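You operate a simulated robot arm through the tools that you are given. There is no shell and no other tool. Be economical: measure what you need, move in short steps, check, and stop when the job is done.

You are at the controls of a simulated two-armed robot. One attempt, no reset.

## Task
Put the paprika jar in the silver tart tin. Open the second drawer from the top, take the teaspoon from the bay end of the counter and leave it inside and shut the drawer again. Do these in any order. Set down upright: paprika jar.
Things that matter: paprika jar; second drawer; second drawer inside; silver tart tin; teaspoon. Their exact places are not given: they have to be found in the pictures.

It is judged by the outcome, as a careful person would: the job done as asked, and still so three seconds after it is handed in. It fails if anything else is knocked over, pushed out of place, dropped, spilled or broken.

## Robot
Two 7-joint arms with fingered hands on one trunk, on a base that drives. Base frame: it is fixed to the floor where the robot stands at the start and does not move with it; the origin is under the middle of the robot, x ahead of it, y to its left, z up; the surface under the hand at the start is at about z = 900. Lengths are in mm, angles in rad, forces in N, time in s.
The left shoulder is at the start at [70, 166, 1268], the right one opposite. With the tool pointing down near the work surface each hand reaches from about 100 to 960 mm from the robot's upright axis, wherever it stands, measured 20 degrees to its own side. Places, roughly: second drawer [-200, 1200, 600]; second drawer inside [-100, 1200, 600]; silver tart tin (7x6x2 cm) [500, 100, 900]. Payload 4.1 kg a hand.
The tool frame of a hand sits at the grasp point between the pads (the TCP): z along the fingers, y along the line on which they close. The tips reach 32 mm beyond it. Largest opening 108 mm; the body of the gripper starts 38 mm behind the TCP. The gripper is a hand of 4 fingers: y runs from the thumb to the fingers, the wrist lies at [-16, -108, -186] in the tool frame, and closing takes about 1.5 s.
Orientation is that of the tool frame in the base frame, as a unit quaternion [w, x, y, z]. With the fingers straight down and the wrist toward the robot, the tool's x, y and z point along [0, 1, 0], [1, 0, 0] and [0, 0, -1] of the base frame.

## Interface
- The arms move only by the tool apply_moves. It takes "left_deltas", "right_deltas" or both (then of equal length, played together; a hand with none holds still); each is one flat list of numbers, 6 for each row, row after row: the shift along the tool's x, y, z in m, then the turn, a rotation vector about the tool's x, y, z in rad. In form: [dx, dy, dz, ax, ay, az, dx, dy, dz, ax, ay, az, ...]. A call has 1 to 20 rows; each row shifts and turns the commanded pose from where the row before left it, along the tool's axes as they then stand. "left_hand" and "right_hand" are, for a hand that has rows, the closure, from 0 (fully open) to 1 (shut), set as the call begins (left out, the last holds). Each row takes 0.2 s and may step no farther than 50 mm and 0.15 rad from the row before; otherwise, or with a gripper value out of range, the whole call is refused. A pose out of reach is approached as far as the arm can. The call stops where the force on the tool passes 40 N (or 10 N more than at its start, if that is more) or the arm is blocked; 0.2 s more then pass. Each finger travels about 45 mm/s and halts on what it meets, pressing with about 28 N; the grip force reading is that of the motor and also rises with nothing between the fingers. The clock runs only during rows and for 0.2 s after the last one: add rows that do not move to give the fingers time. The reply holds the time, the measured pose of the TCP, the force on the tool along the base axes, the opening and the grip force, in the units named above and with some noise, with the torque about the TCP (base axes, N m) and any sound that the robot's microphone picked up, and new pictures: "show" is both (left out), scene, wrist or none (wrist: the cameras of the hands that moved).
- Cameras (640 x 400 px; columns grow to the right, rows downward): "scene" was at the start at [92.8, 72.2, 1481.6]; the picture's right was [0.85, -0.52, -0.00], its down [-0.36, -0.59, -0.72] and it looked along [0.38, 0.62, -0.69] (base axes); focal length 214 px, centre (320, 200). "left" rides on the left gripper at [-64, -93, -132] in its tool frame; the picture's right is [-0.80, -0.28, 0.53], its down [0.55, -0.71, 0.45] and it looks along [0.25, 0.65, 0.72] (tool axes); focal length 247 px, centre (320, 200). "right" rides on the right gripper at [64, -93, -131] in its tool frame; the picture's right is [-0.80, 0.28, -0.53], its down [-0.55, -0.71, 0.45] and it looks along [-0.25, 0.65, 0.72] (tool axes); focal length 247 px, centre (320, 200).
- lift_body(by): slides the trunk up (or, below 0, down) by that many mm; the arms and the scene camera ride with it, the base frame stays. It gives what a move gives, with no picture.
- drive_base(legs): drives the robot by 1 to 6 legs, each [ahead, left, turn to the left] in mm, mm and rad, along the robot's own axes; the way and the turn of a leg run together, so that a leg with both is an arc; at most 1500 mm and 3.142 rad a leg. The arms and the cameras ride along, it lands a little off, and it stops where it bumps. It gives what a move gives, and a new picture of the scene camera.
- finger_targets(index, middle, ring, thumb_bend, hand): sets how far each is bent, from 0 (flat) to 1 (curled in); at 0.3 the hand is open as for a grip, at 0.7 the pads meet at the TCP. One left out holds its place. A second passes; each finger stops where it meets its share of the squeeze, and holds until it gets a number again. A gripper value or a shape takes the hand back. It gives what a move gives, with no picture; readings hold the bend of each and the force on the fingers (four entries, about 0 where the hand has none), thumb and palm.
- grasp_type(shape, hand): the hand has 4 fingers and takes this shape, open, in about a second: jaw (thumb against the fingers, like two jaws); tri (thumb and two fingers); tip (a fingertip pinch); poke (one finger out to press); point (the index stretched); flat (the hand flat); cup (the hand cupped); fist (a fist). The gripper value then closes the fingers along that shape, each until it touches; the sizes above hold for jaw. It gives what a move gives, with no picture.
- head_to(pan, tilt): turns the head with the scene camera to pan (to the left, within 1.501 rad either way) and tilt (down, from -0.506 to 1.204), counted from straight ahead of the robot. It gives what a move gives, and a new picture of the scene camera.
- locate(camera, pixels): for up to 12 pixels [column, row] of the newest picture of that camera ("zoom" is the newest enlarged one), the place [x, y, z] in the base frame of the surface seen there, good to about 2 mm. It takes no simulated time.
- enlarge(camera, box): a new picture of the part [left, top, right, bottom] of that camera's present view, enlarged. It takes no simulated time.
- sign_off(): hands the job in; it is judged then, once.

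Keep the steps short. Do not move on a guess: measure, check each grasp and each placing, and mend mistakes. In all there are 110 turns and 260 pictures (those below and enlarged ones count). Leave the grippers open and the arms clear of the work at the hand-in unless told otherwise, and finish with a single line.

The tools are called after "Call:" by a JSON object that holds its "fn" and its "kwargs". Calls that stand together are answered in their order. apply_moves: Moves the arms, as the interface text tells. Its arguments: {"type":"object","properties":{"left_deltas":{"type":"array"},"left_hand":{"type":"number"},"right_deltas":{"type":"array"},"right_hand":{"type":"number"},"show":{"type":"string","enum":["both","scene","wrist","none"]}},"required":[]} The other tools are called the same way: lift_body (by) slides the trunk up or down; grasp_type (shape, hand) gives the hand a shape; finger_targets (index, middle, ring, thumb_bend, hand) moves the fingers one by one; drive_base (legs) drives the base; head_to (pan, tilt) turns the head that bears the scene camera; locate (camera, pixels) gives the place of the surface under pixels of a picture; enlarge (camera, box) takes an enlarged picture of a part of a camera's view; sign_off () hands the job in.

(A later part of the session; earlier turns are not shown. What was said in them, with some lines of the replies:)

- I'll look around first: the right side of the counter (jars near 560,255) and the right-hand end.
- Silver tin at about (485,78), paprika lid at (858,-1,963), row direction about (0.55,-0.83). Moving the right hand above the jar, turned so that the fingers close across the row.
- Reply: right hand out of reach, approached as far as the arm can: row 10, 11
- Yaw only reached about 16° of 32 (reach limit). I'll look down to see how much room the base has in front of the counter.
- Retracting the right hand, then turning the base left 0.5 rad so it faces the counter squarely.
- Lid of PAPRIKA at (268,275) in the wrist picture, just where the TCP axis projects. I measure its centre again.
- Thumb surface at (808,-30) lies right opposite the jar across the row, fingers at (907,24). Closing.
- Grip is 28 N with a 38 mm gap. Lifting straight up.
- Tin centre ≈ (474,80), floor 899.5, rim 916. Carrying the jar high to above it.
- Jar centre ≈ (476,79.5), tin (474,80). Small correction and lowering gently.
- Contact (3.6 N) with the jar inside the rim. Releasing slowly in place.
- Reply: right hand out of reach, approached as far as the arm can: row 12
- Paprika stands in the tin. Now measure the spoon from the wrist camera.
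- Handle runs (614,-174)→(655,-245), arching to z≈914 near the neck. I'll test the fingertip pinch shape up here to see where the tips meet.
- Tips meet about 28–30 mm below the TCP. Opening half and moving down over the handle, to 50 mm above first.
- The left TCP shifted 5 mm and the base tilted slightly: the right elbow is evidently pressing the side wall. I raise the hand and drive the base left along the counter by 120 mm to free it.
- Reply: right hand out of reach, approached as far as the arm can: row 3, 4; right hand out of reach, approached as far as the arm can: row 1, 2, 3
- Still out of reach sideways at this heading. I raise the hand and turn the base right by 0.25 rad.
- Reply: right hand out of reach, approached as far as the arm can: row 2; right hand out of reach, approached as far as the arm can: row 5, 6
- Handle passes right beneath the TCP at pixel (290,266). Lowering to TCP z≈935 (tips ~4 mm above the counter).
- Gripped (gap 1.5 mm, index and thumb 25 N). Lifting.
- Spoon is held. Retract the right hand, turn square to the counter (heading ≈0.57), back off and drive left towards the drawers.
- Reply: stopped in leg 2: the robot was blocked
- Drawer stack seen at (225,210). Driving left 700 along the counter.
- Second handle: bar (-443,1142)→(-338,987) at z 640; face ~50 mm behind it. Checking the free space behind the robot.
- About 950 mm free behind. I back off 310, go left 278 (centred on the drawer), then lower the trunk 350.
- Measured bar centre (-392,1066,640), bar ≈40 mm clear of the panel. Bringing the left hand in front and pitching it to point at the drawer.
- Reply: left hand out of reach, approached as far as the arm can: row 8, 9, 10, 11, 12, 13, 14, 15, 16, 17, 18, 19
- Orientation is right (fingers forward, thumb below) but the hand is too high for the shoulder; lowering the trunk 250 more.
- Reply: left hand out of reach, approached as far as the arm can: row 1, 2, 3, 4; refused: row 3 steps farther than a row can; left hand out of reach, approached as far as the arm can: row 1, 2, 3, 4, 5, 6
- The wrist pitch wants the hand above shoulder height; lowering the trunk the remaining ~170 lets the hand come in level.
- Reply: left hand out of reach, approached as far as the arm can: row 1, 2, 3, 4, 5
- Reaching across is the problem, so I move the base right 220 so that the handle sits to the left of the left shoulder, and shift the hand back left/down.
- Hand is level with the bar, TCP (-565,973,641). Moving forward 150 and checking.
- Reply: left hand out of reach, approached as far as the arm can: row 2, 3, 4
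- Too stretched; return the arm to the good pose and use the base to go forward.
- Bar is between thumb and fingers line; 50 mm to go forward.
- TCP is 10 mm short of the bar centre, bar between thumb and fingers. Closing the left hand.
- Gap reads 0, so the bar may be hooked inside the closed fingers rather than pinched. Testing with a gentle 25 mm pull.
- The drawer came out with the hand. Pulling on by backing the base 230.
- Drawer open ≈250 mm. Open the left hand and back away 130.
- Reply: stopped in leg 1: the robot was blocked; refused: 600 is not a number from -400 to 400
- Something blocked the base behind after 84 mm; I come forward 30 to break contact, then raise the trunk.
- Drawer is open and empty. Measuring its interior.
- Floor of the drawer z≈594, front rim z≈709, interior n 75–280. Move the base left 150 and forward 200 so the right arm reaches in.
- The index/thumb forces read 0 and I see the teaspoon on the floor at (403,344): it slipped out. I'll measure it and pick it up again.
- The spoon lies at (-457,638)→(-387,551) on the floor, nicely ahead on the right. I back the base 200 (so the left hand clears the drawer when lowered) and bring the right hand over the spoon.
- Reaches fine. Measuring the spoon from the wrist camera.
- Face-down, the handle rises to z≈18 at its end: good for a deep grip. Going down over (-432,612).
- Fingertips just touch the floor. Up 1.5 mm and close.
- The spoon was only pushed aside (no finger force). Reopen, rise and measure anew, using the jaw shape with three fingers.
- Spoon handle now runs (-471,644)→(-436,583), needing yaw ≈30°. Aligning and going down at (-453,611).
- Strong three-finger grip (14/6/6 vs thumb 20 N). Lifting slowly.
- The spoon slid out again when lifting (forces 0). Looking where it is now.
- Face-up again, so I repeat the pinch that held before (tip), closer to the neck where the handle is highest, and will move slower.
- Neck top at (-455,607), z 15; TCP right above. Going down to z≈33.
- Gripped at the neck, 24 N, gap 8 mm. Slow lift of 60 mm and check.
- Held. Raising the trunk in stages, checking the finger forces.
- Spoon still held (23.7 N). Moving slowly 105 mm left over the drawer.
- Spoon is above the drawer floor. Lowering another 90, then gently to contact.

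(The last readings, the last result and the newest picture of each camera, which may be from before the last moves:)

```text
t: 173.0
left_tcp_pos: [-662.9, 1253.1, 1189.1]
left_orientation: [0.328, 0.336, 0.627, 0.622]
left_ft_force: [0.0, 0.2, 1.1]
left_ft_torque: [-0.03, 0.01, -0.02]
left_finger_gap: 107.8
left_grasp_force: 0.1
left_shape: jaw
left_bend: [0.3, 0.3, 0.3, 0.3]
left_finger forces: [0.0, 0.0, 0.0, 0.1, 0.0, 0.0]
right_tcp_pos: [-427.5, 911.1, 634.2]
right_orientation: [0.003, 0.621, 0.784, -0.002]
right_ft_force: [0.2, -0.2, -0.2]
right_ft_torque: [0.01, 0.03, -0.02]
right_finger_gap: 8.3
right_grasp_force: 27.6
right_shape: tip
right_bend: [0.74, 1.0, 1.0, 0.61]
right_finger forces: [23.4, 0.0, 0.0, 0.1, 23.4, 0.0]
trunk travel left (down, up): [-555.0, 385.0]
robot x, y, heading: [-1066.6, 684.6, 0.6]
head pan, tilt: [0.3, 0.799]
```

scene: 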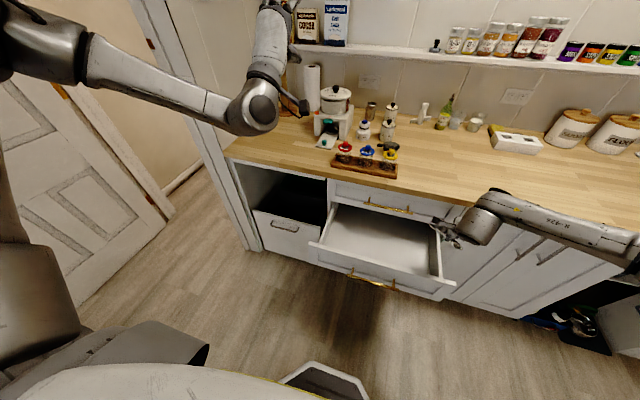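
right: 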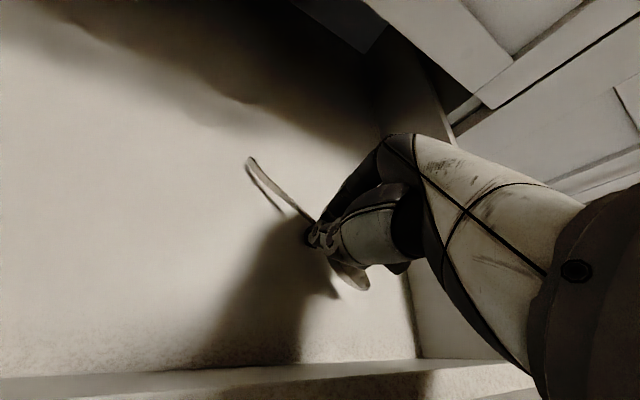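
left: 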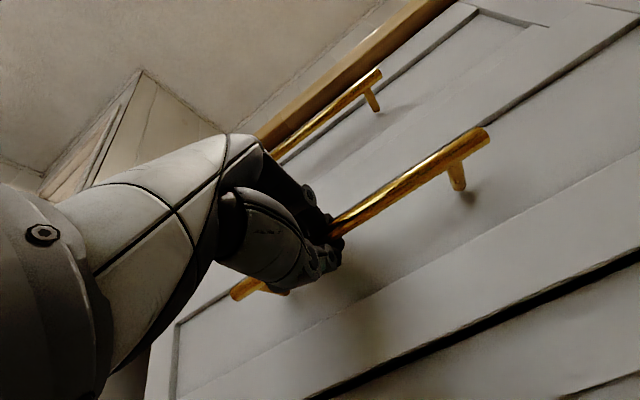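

Call:
{"fn": "apply_moves", "kwargs": {"right_deltas": [0, 0, 0.003, 0, 0, 0, 0, 0, 0.002, 0, 0, 0, 0, 0, 0.001, 0, 0, 0, 0, 0, 0, 0, 0, 0], "show": "none"}}

Call:
{"fn": "apply_moves", "kwargs": {"right_deltas": [0, 0, 0, 0, 0, 0, 0, 0, 0, 0, 0, 0, 0, 0, 0, 0, 0, 0, 0, 0, 0, 0, 0, 0, 0, 0, 0, 0, 0, 0], "right_hand": 0.5, "show": "wrist"}}

```text
t: 174.0
left_tcp_pos: [-662.8, 1251.9, 1191.1]
left_orientation: [0.328, 0.336, 0.627, 0.622]
left_ft_force: [0.7, -0.3, 0.1]
left_ft_torque: [0.03, -0.03, 0.01]
left_finger_gap: 108.0
left_grasp_force: 0.0
left_shape: jaw
left_bend: [0.3, 0.3, 0.3, 0.3]
left_finger forces: [0.0, 0.1, 0.0, 0.0, 0.0, 0.1]
right_tcp_pos: [-427.3, 910.7, 628.9]
right_orientation: [0.004, 0.621, 0.783, -0.001]
right_ft_force: [2.0, 0.1, 6.1]
right_ft_torque: [-0.01, -0.23, -0.02]
right_finger_gap: 8.6
right_grasp_force: 27.7
right_shape: tip
right_bend: [0.74, 1.0, 1.0, 0.61]
right_finger forces: [30.4, 0.0, 0.0, 0.0, 23.1, 0.0]
trunk travel left (down, up): [-555.0, 385.0]
robot x, y, heading: [-1067.9, 682.6, 0.599]
head pan, tilt: [0.3, 0.799]
```

```text
t: 175.2
left_tcp_pos: [-664.4, 1252.3, 1190.1]
left_orientation: [0.329, 0.336, 0.626, 0.622]
left_ft_force: [0.4, 0.3, 0.4]
left_ft_torque: [0.02, 0.01, 0.01]
left_finger_gap: 107.6
left_grasp_force: 0.1
left_shape: jaw
left_bend: [0.3, 0.3, 0.3, 0.3]
left_finger forces: [0.0, 0.0, 0.1, 0.1, 0.0, 0.0]
right_tcp_pos: [-428.9, 911.8, 630.2]
right_orientation: [0.003, 0.621, 0.784, -0.003]
right_ft_force: [-1.3, 1.5, 13.0]
right_ft_torque: [0.14, 0.02, -0.02]
right_finger_gap: 50.0
right_grasp_force: 0.0
right_shape: tip
right_bend: [0.74, 0.98, 0.99, 0.72]
right_finger forces: [7.5, 0.0, 0.0, 0.0, 5.6, 0.0]
trunk travel left (down, up): [-555.0, 385.0]
robot x, y, heading: [-1066.0, 685.4, 0.605]
head pan, tilt: [0.3, 0.799]
```

right: 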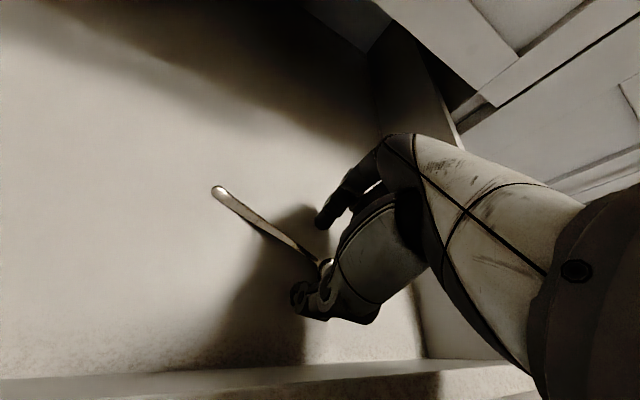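

Spoon released on the drawer floor. Lifting the hand straight out.

Call:
{"fn": "apply_moves", "kwargs": {"right_deltas": [0, 0, -0.01, 0, 0, 0, 0, 0, -0.02, 0, 0, 0, 0, 0, -0.04, 0, 0, 0, 0, 0, -0.04, 0, 0, 0, 0, 0, -0.04, 0, 0, 0, 0, 0, -0.04, 0, 0, 0, 0, -0.03, -0.03, 0, 0, 0, 0, -0.04, 0, 0, 0, 0, 0, -0.045, 0, 0, 0, 0, 0, -0.045, 0, 0, 0, 0, 0, -0.045, 0, 0, 0, 0], "right_hand": 0.3, "show": "scene"}}

Call:
{"fn": "enlarge", "kwargs": {"camera": "scene", "box": [280, 160, 480, 300]}}

```text
t: 177.6
left_tcp_pos: [-662.7, 1253.3, 1189.7]
left_orientation: [0.329, 0.336, 0.626, 0.622]
left_ft_force: [-0.7, 0.1, 0.3]
left_ft_torque: [-0.02, 0.0, -0.03]
left_finger_gap: 107.8
left_grasp_force: 0.0
left_shape: jaw
left_bend: [0.3, 0.3, 0.3, 0.3]
left_finger forces: [0.0, 0.0, 0.0, 0.1, 0.0, 0.0]
right_tcp_pos: [-627.7, 864.9, 847.0]
right_orientation: [0.004, 0.622, 0.783, -0.001]
right_ft_force: [-0.7, -0.2, -0.3]
right_ft_torque: [0.01, -0.04, 0.03]
right_finger_gap: 75.3
right_grasp_force: 0.0
right_shape: tip
right_bend: [0.28, 0.98, 0.99, 0.61]
right_finger forces: [0.1, 0.0, 0.0, 0.1, 0.0, 0.0]
trunk travel left (down, up): [-555.0, 385.0]
robot x, y, heading: [-1065.8, 679.4, 0.601]
head pan, tilt: [0.3, 0.799]
```

scene: 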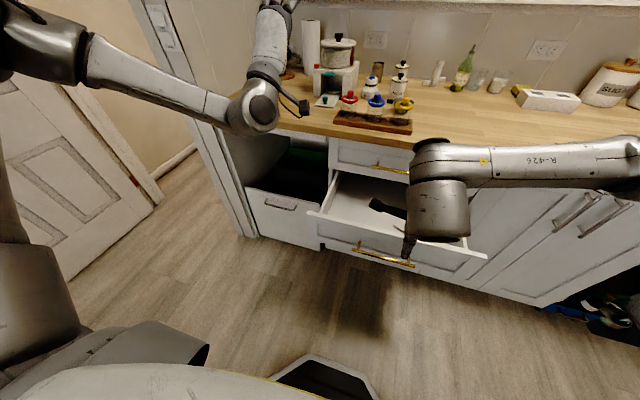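

```text
2.86 times, centred on (380, 230) of scene
```

zoom: 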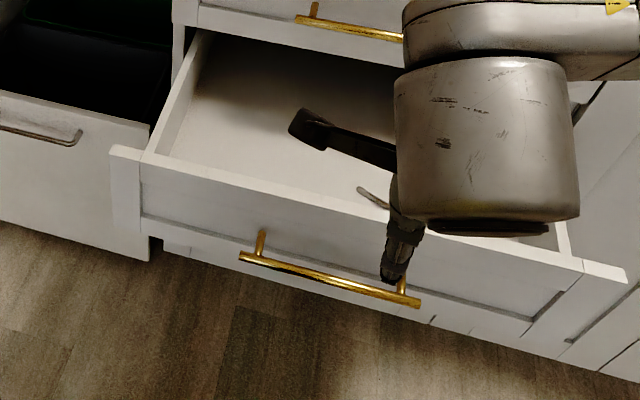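

Spoon lies in the drawer. Now to shut it with the left hand: back off 200, go right 290, make a left fist and lower it to handle height.

Call:
{"fn": "drive_base", "kwargs": {"legs": [[-200, 0, 0], [0, -290, 0]]}}

Call:
{"fn": "grasp_type", "kwargs": {"hand": "left", "shape": "fist"}}

Call:
{"fn": "enlarge", "kwargs": {"camera": "scene", "box": [220, 120, 420, 260]}}

Call:
{"fn": "lift_body", "kwargs": {"by": -350}}

Call:
{"fn": "lift_body", "kwargs": {"by": -200}}

```text
t: 180.8
left_tcp_pos: [-665.8, 902.7, 1190.7]
left_orientation: [0.328, 0.336, 0.626, 0.622]
left_ft_force: [0.5, 0.1, -0.4]
left_ft_torque: [-0.02, 0.0, 0.02]
left_finger_gap: 107.7
left_grasp_force: 0.1
left_shape: jaw
left_bend: [0.3, 0.3, 0.3, 0.3]
left_finger forces: [0.0, 0.1, 0.0, 0.0, 0.0, 0.0]
right_tcp_pos: [-628.6, 517.0, 846.9]
right_orientation: [0.003, 0.619, 0.786, -0.003]
right_ft_force: [-0.4, 0.1, -0.4]
right_ft_torque: [0.01, 0.02, 0.0]
right_finger_gap: 75.7
right_grasp_force: 0.2
right_shape: tip
right_bend: [0.28, 0.98, 0.99, 0.61]
right_finger forces: [0.0, 0.0, 0.0, 0.1, 0.0, 0.0]
trunk travel left (down, up): [-555.0, 385.0]
robot x, y, heading: [-1070.3, 328.3, 0.604]
head pan, tilt: [0.3, 0.799]
```

scene: 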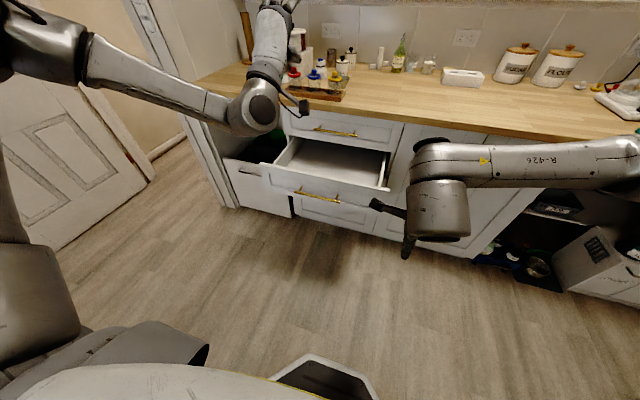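

```text
t: 181.7
left_tcp_pos: [-666.4, 903.7, 1189.4]
left_orientation: [0.327, 0.335, 0.627, 0.623]
left_ft_force: [0.5, -0.7, 0.4]
left_ft_torque: [-0.07, 0.03, 0.02]
left_finger_gap: 0.0
left_grasp_force: 0.0
left_shape: fist
left_bend: [1.0, 1.0, 1.0, 0.84]
left_finger forces: [0.0, 0.0, 0.0, 0.0, 0.0, 0.0]
right_tcp_pos: [-629.2, 515.8, 847.4]
right_orientation: [0.003, 0.619, 0.785, -0.003]
right_ft_force: [-0.5, 1.0, 0.5]
right_ft_torque: [0.01, 0.03, -0.02]
right_finger_gap: 75.4
right_grasp_force: 0.2
right_shape: tip
right_bend: [0.28, 0.98, 0.99, 0.61]
right_finger forces: [0.0, 0.0, 0.0, 0.1, 0.0, 0.0]
trunk travel left (down, up): [-555.0, 385.0]
robot x, y, heading: [-1067.7, 330.0, 0.606]
head pan, tilt: [0.3, 0.799]
```

```text
2.86 times, centred on (320, 190) of scene
```

zoom: 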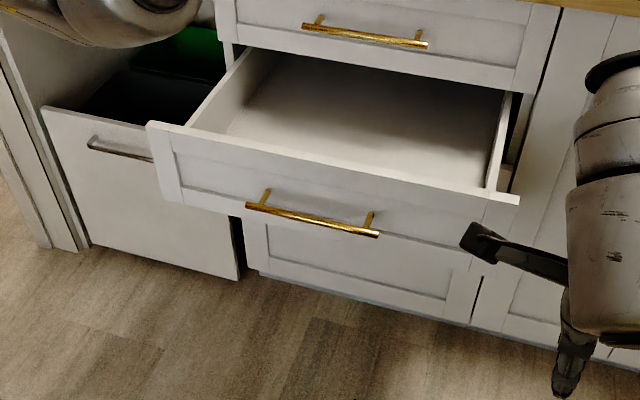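

```text
t: 185.1
left_tcp_pos: [-665.4, 902.6, 839.4]
left_orientation: [0.327, 0.335, 0.627, 0.623]
left_ft_force: [-0.3, 0.7, 0.3]
left_ft_torque: [-0.01, -0.02, -0.1]
left_finger_gap: 0.0
left_grasp_force: 0.0
left_shape: fist
left_bend: [1.0, 1.0, 1.0, 0.84]
left_finger forces: [0.0, 0.0, 0.1, 0.1, 0.1, 0.0]
right_tcp_pos: [-629.0, 515.6, 495.8]
right_orientation: [0.003, 0.619, 0.785, -0.003]
right_ft_force: [-0.2, 0.9, 0.1]
right_ft_torque: [-0.01, 0.03, -0.03]
right_finger_gap: 75.6
right_grasp_force: 0.0
right_shape: tip
right_bend: [0.28, 0.98, 0.99, 0.61]
right_finger forces: [0.0, 0.0, 0.0, 0.0, 0.0, 0.0]
trunk travel left (down, up): [-205.0, 735.0]
robot x, y, heading: [-1071.3, 333.3, 0.604]
head pan, tilt: [0.3, 0.799]
```

```text
t: 187.3
left_tcp_pos: [-666.4, 903.4, 640.7]
left_orientation: [0.327, 0.334, 0.627, 0.623]
left_ft_force: [0.4, -0.2, 0.3]
left_ft_torque: [0.0, 0.03, -0.04]
left_finger_gap: 0.0
left_grasp_force: 0.0
left_shape: fist
left_bend: [1.0, 1.0, 1.0, 0.84]
left_finger forces: [0.0, 0.0, 0.0, 0.0, 0.1, 0.1]
right_tcp_pos: [-628.7, 516.7, 296.8]
right_orientation: [0.003, 0.618, 0.786, -0.003]
right_ft_force: [-0.1, -0.7, 0.7]
right_ft_torque: [0.01, 0.0, 0.0]
right_finger_gap: 75.5
right_grasp_force: 0.0
right_shape: tip
right_bend: [0.28, 0.98, 0.99, 0.61]
right_finger forces: [0.1, 0.0, 0.0, 0.0, 0.0, 0.1]
trunk travel left (down, up): [-5.0, 935.0]
robot x, y, heading: [-1070.2, 332.2, 0.602]
head pan, tilt: [0.3, 0.799]
```

Fist level with the handle (t≈1122). Driving forward 220 to push.

Call:
{"fn": "drive_base", "kwargs": {"legs": [[220, 0, 0]]}}

```text
t: 189.0
left_tcp_pos: [-485.0, 1030.1, 640.2]
left_orientation: [0.327, 0.334, 0.627, 0.623]
left_ft_force: [-0.1, -0.3, 0.5]
left_ft_torque: [0.03, 0.03, -0.01]
left_finger_gap: 0.0
left_grasp_force: 0.1
left_shape: fist
left_bend: [1.0, 1.0, 1.0, 0.85]
left_finger forces: [0.0, 0.1, 0.0, 0.1, 0.1, 0.0]
right_tcp_pos: [-448.2, 641.6, 297.0]
right_orientation: [0.003, 0.619, 0.785, -0.002]
right_ft_force: [0.0, -0.5, -0.3]
right_ft_torque: [-0.02, -0.01, -0.03]
right_finger_gap: 75.4
right_grasp_force: 0.0
right_shape: tip
right_bend: [0.28, 0.98, 0.99, 0.61]
right_finger forces: [0.0, 0.1, 0.0, 0.0, 0.1, 0.1]
trunk travel left (down, up): [-5.0, 935.0]
robot x, y, heading: [-888.0, 455.9, 0.603]
head pan, tilt: [0.3, 0.799]
```

scene: 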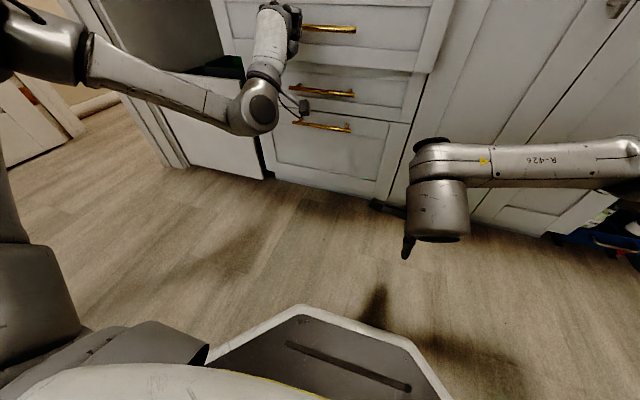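

Call:
{"fn": "head_to", "kwargs": {"pan": 0.3, "tilt": 0.35}}

Call:
{"fn": "enlarge", "kwargs": {"camera": "scene", "box": [200, 60, 440, 240]}}

```text
t: 189.9
left_tcp_pos: [-486.5, 1030.3, 640.5]
left_orientation: [0.327, 0.334, 0.627, 0.623]
left_ft_force: [0.0, -0.7, 0.2]
left_ft_torque: [0.0, 0.01, 0.03]
left_finger_gap: 0.0
left_grasp_force: 0.0
left_shape: fist
left_bend: [1.0, 1.0, 1.0, 0.85]
left_finger forces: [0.0, 0.0, 0.0, 0.0, 0.0, 0.1]
right_tcp_pos: [-448.0, 642.1, 296.6]
right_orientation: [0.003, 0.619, 0.785, -0.002]
right_ft_force: [0.4, -0.4, 0.1]
right_ft_torque: [0.01, 0.01, 0.0]
right_finger_gap: 75.6
right_grasp_force: 0.0
right_shape: tip
right_bend: [0.28, 0.98, 0.99, 0.61]
right_finger forces: [0.0, 0.1, 0.0, 0.0, 0.0, 0.0]
trunk travel left (down, up): [-5.0, 935.0]
robot x, y, heading: [-887.8, 455.4, 0.607]
head pan, tilt: [0.3, 0.351]
```

scene: 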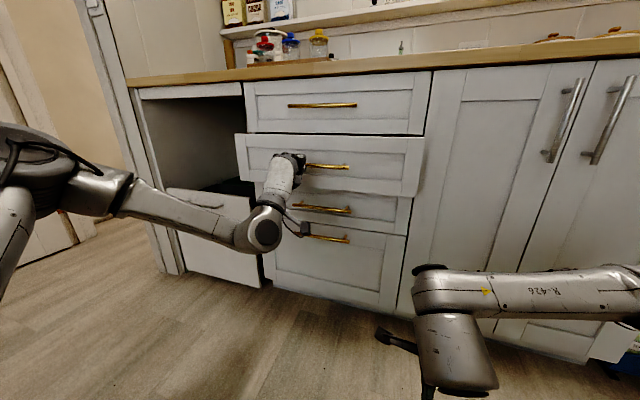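

```text
2.22 times, centred on (320, 150) of scene
```

zoom: 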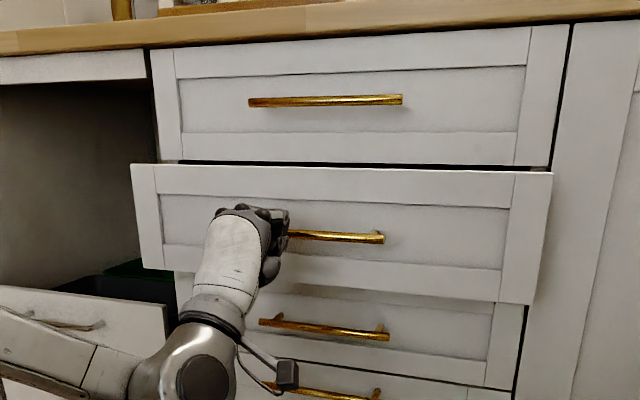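

Call:
{"fn": "locate", "kwargs": {"camera": "zoom", "pixels": [[350, 238], [340, 180], [340, 146], [330, 331]]}}

```text
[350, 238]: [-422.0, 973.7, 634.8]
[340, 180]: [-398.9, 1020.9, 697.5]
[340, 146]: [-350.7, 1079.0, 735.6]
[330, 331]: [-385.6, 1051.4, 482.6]
```

About 74 mm still to go. Driving forward 68, then finishing with the arm.

Call:
{"fn": "drive_base", "kwargs": {"legs": [[68, 0, 0]]}}

Call:
{"fn": "apply_moves", "kwargs": {"left_deltas": [0, 0, 0.004, 0, 0, 0, 0, 0, 0.004, 0, 0, 0, 0, 0, 0.004, 0, 0, 0, 0, 0, 0.004, 0, 0, 0, 0, 0, 0, 0, 0, 0], "show": "scene"}}

Call:
{"fn": "enlarge", "kwargs": {"camera": "scene", "box": [200, 20, 440, 220]}}

```text
t: 190.9
left_tcp_pos: [-428.5, 1068.0, 639.6]
left_orientation: [0.327, 0.335, 0.627, 0.623]
left_ft_force: [0.5, -0.1, -0.3]
left_ft_torque: [0.0, -0.01, 0.0]
left_finger_gap: 0.2
left_grasp_force: 0.1
left_shape: fist
left_bend: [1.0, 1.0, 1.0, 0.85]
left_finger forces: [0.0, 0.0, 0.0, 0.1, 0.1, 0.0]
right_tcp_pos: [-390.8, 680.9, 296.7]
right_orientation: [0.003, 0.619, 0.785, -0.002]
right_ft_force: [0.5, 0.6, 0.2]
right_ft_torque: [0.02, 0.0, 0.02]
right_finger_gap: 75.6
right_grasp_force: 0.0
right_shape: tip
right_bend: [0.28, 0.98, 0.99, 0.61]
right_finger forces: [0.0, 0.1, 0.0, 0.0, 0.0, 0.0]
trunk travel left (down, up): [-5.0, 935.0]
robot x, y, heading: [-831.5, 496.2, 0.613]
head pan, tilt: [0.3, 0.351]
```

scene: 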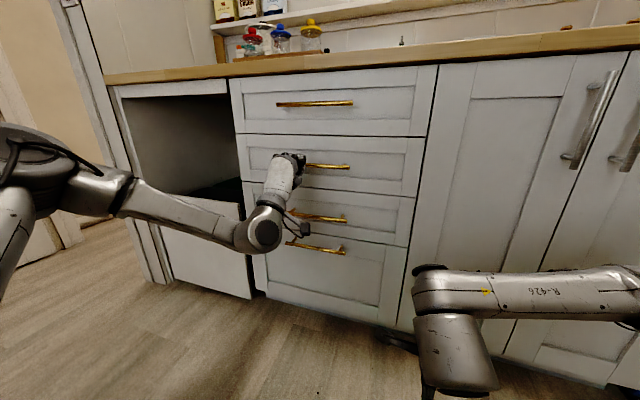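

```text
t: 192.1
left_tcp_pos: [-415.0, 1078.0, 639.1]
left_orientation: [0.327, 0.334, 0.627, 0.623]
left_ft_force: [0.1, -0.5, 0.1]
left_ft_torque: [-0.01, -0.03, -0.02]
left_finger_gap: 0.0
left_grasp_force: 0.1
left_shape: fist
left_bend: [1.0, 1.0, 1.0, 0.85]
left_finger forces: [0.0, 0.0, 0.0, 0.0, 0.0, 0.0]
right_tcp_pos: [-391.5, 681.4, 297.7]
right_orientation: [0.003, 0.62, 0.785, -0.002]
right_ft_force: [-0.8, -0.7, 0.4]
right_ft_torque: [-0.02, 0.02, 0.0]
right_finger_gap: 75.2
right_grasp_force: 0.1
right_shape: tip
right_bend: [0.28, 0.98, 0.99, 0.61]
right_finger forces: [0.1, 0.0, 0.0, 0.0, 0.0, 0.1]
trunk travel left (down, up): [-5.0, 935.0]
robot x, y, heading: [-832.3, 495.9, 0.607]
head pan, tilt: [0.3, 0.351]
```

scene: 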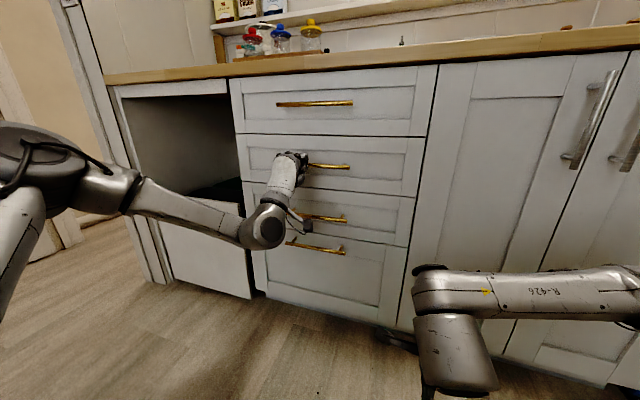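

```text
2.00 times, centred on (320, 120) of scene
```

zoom: 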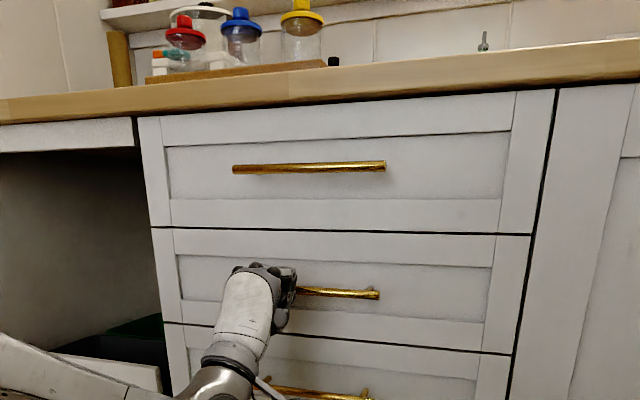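

Call:
{"fn": "locate", "kwargs": {"camera": "zoom", "pixels": [[340, 242], [340, 220], [340, 293], [310, 168], [500, 300], [500, 200]]}}

```text
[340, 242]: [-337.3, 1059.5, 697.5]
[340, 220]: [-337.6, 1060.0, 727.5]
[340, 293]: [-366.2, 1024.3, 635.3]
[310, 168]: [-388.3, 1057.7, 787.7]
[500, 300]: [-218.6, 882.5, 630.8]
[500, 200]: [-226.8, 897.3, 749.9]
```

Second drawer front is flush with the first one (within 1–2 mm). One small firm push to be sure, then back away and open the hand.

Call:
{"fn": "apply_moves", "kwargs": {"left_deltas": [0, 0, 0.004, 0, 0, 0, 0, 0, 0.004, 0, 0, 0, 0, 0, 0.003, 0, 0, 0, 0, 0, 0.003, 0, 0, 0], "show": "none"}}

Call:
{"fn": "drive_base", "kwargs": {"legs": [[-260, 0, 0]]}}

Call:
{"fn": "grasp_type", "kwargs": {"hand": "left", "shape": "jaw"}}

Call:
{"fn": "grasp_type", "kwargs": {"hand": "right", "shape": "jaw"}}

Call:
{"fn": "enlarge", "kwargs": {"camera": "scene", "box": [200, 60, 440, 260]}}

```text
t: 192.8
left_tcp_pos: [-411.3, 1081.0, 640.2]
left_orientation: [0.328, 0.336, 0.625, 0.623]
left_ft_force: [-16.0, -9.1, -0.5]
left_ft_torque: [-0.01, 0.0, -0.05]
left_finger_gap: 0.0
left_grasp_force: 0.1
left_shape: fist
left_bend: [1.0, 1.0, 1.0, 0.87]
left_finger forces: [0.0, 0.0, 0.1, 0.1, 13.1, 0.1]
right_tcp_pos: [-394.2, 682.0, 298.3]
right_orientation: [0.003, 0.619, 0.786, -0.001]
right_ft_force: [0.8, -0.4, 0.8]
right_ft_torque: [-0.03, 0.0, 0.0]
right_finger_gap: 75.4
right_grasp_force: 0.1
right_shape: tip
right_bend: [0.28, 0.98, 0.99, 0.61]
right_finger forces: [0.1, 0.0, 0.1, 0.0, 0.1, 0.1]
trunk travel left (down, up): [-5.0, 935.0]
robot x, y, heading: [-831.7, 493.3, 0.614]
head pan, tilt: [0.3, 0.351]
stopped in row 3 (left hand): the force on the tool passed its limit at 45 N (the readings are from after the stop); the commanded pose is now the measured one
```

```text
t: 194.7
left_tcp_pos: [-622.1, 932.3, 638.6]
left_orientation: [0.329, 0.336, 0.626, 0.622]
left_ft_force: [-0.2, -0.3, 0.3]
left_ft_torque: [-0.02, 0.02, -0.01]
left_finger_gap: 0.1
left_grasp_force: 0.1
left_shape: fist
left_bend: [1.0, 1.0, 1.0, 0.84]
left_finger forces: [0.0, 0.1, 0.0, 0.0, 0.1, 0.0]
right_tcp_pos: [-605.3, 532.4, 296.3]
right_orientation: [0.002, 0.619, 0.785, -0.003]
right_ft_force: [0.1, 0.3, -0.4]
right_ft_torque: [-0.01, 0.01, 0.04]
right_finger_gap: 75.2
right_grasp_force: 0.1
right_shape: tip
right_bend: [0.28, 0.98, 0.99, 0.61]
right_finger forces: [0.0, 0.0, 0.0, 0.0, 0.0, 0.1]
trunk travel left (down, up): [-5.0, 935.0]
robot x, y, heading: [-1045.9, 345.5, 0.606]
head pan, tilt: [0.3, 0.351]
```

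scene: 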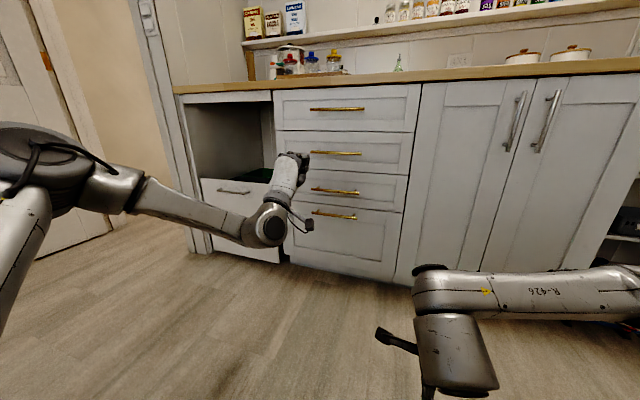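

```text
t: 195.6
left_tcp_pos: [-622.2, 932.2, 638.3]
left_orientation: [0.329, 0.336, 0.626, 0.622]
left_ft_force: [-0.4, 0.0, -0.5]
left_ft_torque: [0.05, 0.01, 0.02]
left_finger_gap: 107.7
left_grasp_force: 0.0
left_shape: jaw
left_bend: [0.3, 0.3, 0.3, 0.3]
left_finger forces: [0.1, 0.1, 0.1, 0.1, 0.0, 0.1]
right_tcp_pos: [-605.0, 531.9, 296.5]
right_orientation: [0.003, 0.619, 0.785, -0.002]
right_ft_force: [-0.7, 0.3, 0.4]
right_ft_torque: [0.04, 0.01, -0.03]
right_finger_gap: 75.6
right_grasp_force: 0.0
right_shape: tip
right_bend: [0.28, 0.98, 0.99, 0.61]
right_finger forces: [0.1, 0.0, 0.0, 0.0, 0.0, 0.0]
trunk travel left (down, up): [-5.0, 935.0]
robot x, y, heading: [-1046.0, 345.1, 0.604]
head pan, tilt: [0.3, 0.351]
```

```text
t: 196.5
left_tcp_pos: [-622.3, 933.2, 638.8]
left_orientation: [0.329, 0.337, 0.626, 0.622]
left_ft_force: [0.1, -0.1, -0.5]
left_ft_torque: [0.0, -0.03, -0.02]
left_finger_gap: 107.5
left_grasp_force: 0.0
left_shape: jaw
left_bend: [0.3, 0.3, 0.3, 0.3]
left_finger forces: [0.1, 0.1, 0.0, 0.1, 0.1, 0.0]
right_tcp_pos: [-606.7, 532.5, 296.5]
right_orientation: [0.003, 0.619, 0.785, -0.001]
right_ft_force: [0.0, -0.7, 0.1]
right_ft_torque: [-0.02, 0.02, 0.01]
right_finger_gap: 107.7
right_grasp_force: 0.0
right_shape: jaw
right_bend: [0.3, 0.3, 0.3, 0.3]
right_finger forces: [0.1, 0.0, 0.1, 0.0, 0.0, 0.1]
trunk travel left (down, up): [-5.0, 935.0]
robot x, y, heading: [-1043.5, 349.3, 0.606]
head pan, tilt: [0.3, 0.351]
```

```text
2.00 times, centred on (320, 160) of scene
```

zoom: 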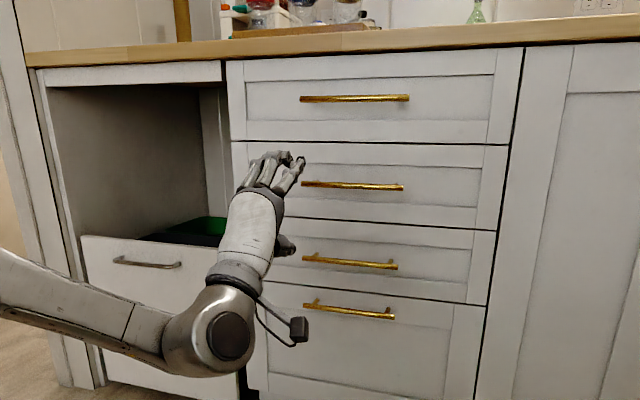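

Drawer shut. Final look: raise the trunk and check the paprika jar and the floor around.

Call:
{"fn": "lift_body", "kwargs": {"by": 400}}

Call:
{"fn": "lift_body", "kwargs": {"by": 350}}

Call:
{"fn": "head_to", "kwargs": {"pan": -0.75, "tilt": 0.5}}

Call:
{"fn": "enlarge", "kwargs": {"camera": "scene", "box": [200, 60, 440, 220]}}

Call:
{"fn": "head_to", "kwargs": {"pan": -1.5, "tilt": 0.8}}

```text
t: 200.3
left_tcp_pos: [-621.4, 932.1, 1038.7]
left_orientation: [0.329, 0.336, 0.626, 0.622]
left_ft_force: [0.0, -0.1, 0.2]
left_ft_torque: [-0.02, -0.01, -0.02]
left_finger_gap: 107.6
left_grasp_force: 0.1
left_shape: jaw
left_bend: [0.3, 0.3, 0.3, 0.3]
left_finger forces: [0.0, 0.1, 0.1, 0.0, 0.0, 0.1]
right_tcp_pos: [-606.2, 532.3, 697.4]
right_orientation: [0.003, 0.619, 0.786, -0.003]
right_ft_force: [0.2, -0.5, -0.8]
right_ft_torque: [0.01, 0.0, -0.01]
right_finger_gap: 107.6
right_grasp_force: 0.0
right_shape: jaw
right_bend: [0.3, 0.3, 0.3, 0.3]
right_finger forces: [0.1, 0.0, 0.0, 0.0, 0.0, 0.1]
trunk travel left (down, up): [-405.0, 535.0]
robot x, y, heading: [-1044.2, 346.4, 0.608]
head pan, tilt: [0.3, 0.351]
```

```text
t: 203.7
left_tcp_pos: [-621.2, 933.2, 1388.1]
left_orientation: [0.328, 0.336, 0.626, 0.622]
left_ft_force: [0.2, -0.3, 0.6]
left_ft_torque: [-0.01, -0.01, -0.01]
left_finger_gap: 107.6
left_grasp_force: 0.1
left_shape: jaw
left_bend: [0.3, 0.3, 0.3, 0.3]
left_finger forces: [0.0, 0.0, 0.0, 0.0, 0.0, 0.0]
right_tcp_pos: [-604.7, 532.8, 1047.6]
right_orientation: [0.002, 0.619, 0.785, -0.002]
right_ft_force: [-0.3, 0.4, 0.7]
right_ft_torque: [0.03, -0.02, 0.0]
right_finger_gap: 107.8
right_grasp_force: 0.1
right_shape: jaw
right_bend: [0.3, 0.3, 0.3, 0.3]
right_finger forces: [0.0, 0.0, 0.0, 0.0, 0.1, 0.0]
trunk travel left (down, up): [-755.0, 185.0]
robot x, y, heading: [-1046.4, 343.2, 0.603]
head pan, tilt: [0.3, 0.351]
```

```text
t: 205.0
left_tcp_pos: [-620.9, 932.9, 1388.8]
left_orientation: [0.327, 0.336, 0.627, 0.622]
left_ft_force: [-0.6, -0.2, 0.1]
left_ft_torque: [0.0, -0.01, -0.02]
left_finger_gap: 107.6
left_grasp_force: 0.1
left_shape: jaw
left_bend: [0.3, 0.3, 0.3, 0.3]
left_finger forces: [0.0, 0.0, 0.0, 0.1, 0.0, 0.1]
right_tcp_pos: [-605.2, 533.3, 1047.4]
right_orientation: [0.003, 0.619, 0.785, -0.001]
right_ft_force: [0.3, -0.6, 0.0]
right_ft_torque: [-0.02, -0.03, -0.01]
right_finger_gap: 107.8
right_grasp_force: 0.1
right_shape: jaw
right_bend: [0.3, 0.3, 0.3, 0.3]
right_finger forces: [0.0, 0.0, 0.0, 0.0, 0.1, 0.0]
trunk travel left (down, up): [-755.0, 185.0]
robot x, y, heading: [-1047.2, 346.7, 0.608]
head pan, tilt: [-0.75, 0.499]
```

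scene: 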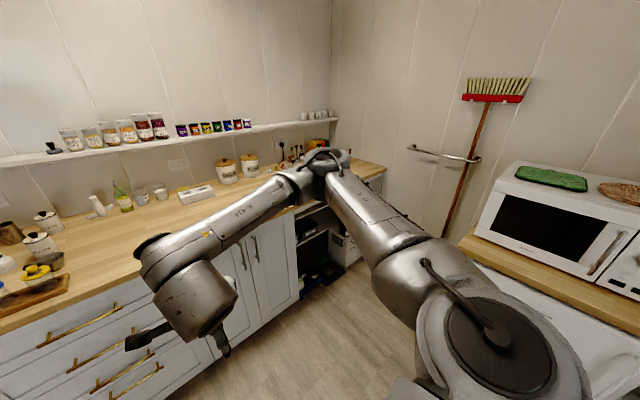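

```text
2.50 times, centred on (320, 140) of scene
```

zoom: 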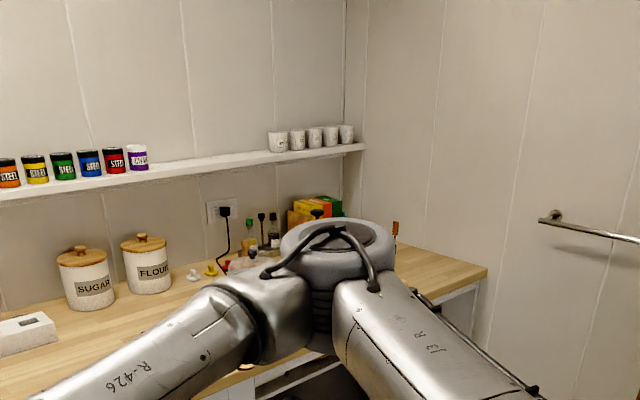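

```text
t: 206.1
left_tcp_pos: [-622.3, 931.5, 1387.3]
left_orientation: [0.328, 0.336, 0.626, 0.623]
left_ft_force: [0.1, 0.0, 0.6]
left_ft_torque: [0.06, -0.01, -0.04]
left_finger_gap: 107.6
left_grasp_force: 0.0
left_shape: jaw
left_bend: [0.3, 0.3, 0.3, 0.3]
left_finger forces: [0.0, 0.1, 0.0, 0.1, 0.1, 0.0]
right_tcp_pos: [-606.3, 533.5, 1046.8]
right_orientation: [0.002, 0.619, 0.785, -0.002]
right_ft_force: [1.2, 0.6, 0.1]
right_ft_torque: [-0.04, 0.02, -0.02]
right_finger_gap: 107.6
right_grasp_force: 0.0
right_shape: jaw
right_bend: [0.3, 0.3, 0.3, 0.3]
right_finger forces: [0.0, 0.0, 0.0, 0.1, 0.1, 0.0]
trunk travel left (down, up): [-755.0, 185.0]
robot x, y, heading: [-1047.7, 345.9, 0.607]
head pan, tilt: [-1.499, 0.799]
```

scene: 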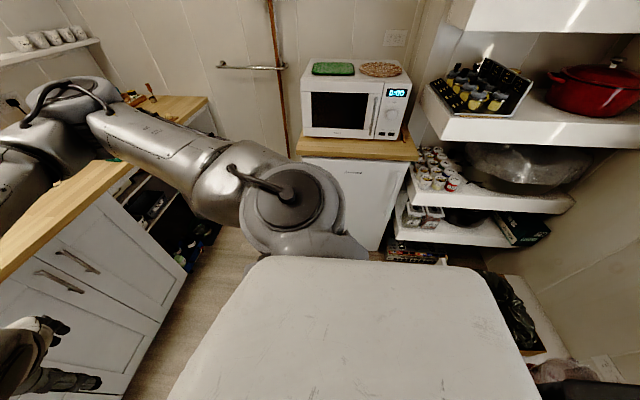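

Nothing has been knocked over, the jar was last seen upright in the tin, and the spoon was seen in the drawer before I shut it. Handing in.

Call:
{"fn": "sign_off", "kwargs": {}}

```text
The job is handed in.
```

The paprika jar stands upright in the silver tart tin and the teaspoon is in the closed second drawer, though I dropped the spoon on the floor on the way (it slipped from the grip again as I first lifted it from there), and the jar was hidden behind the arm in my final look.
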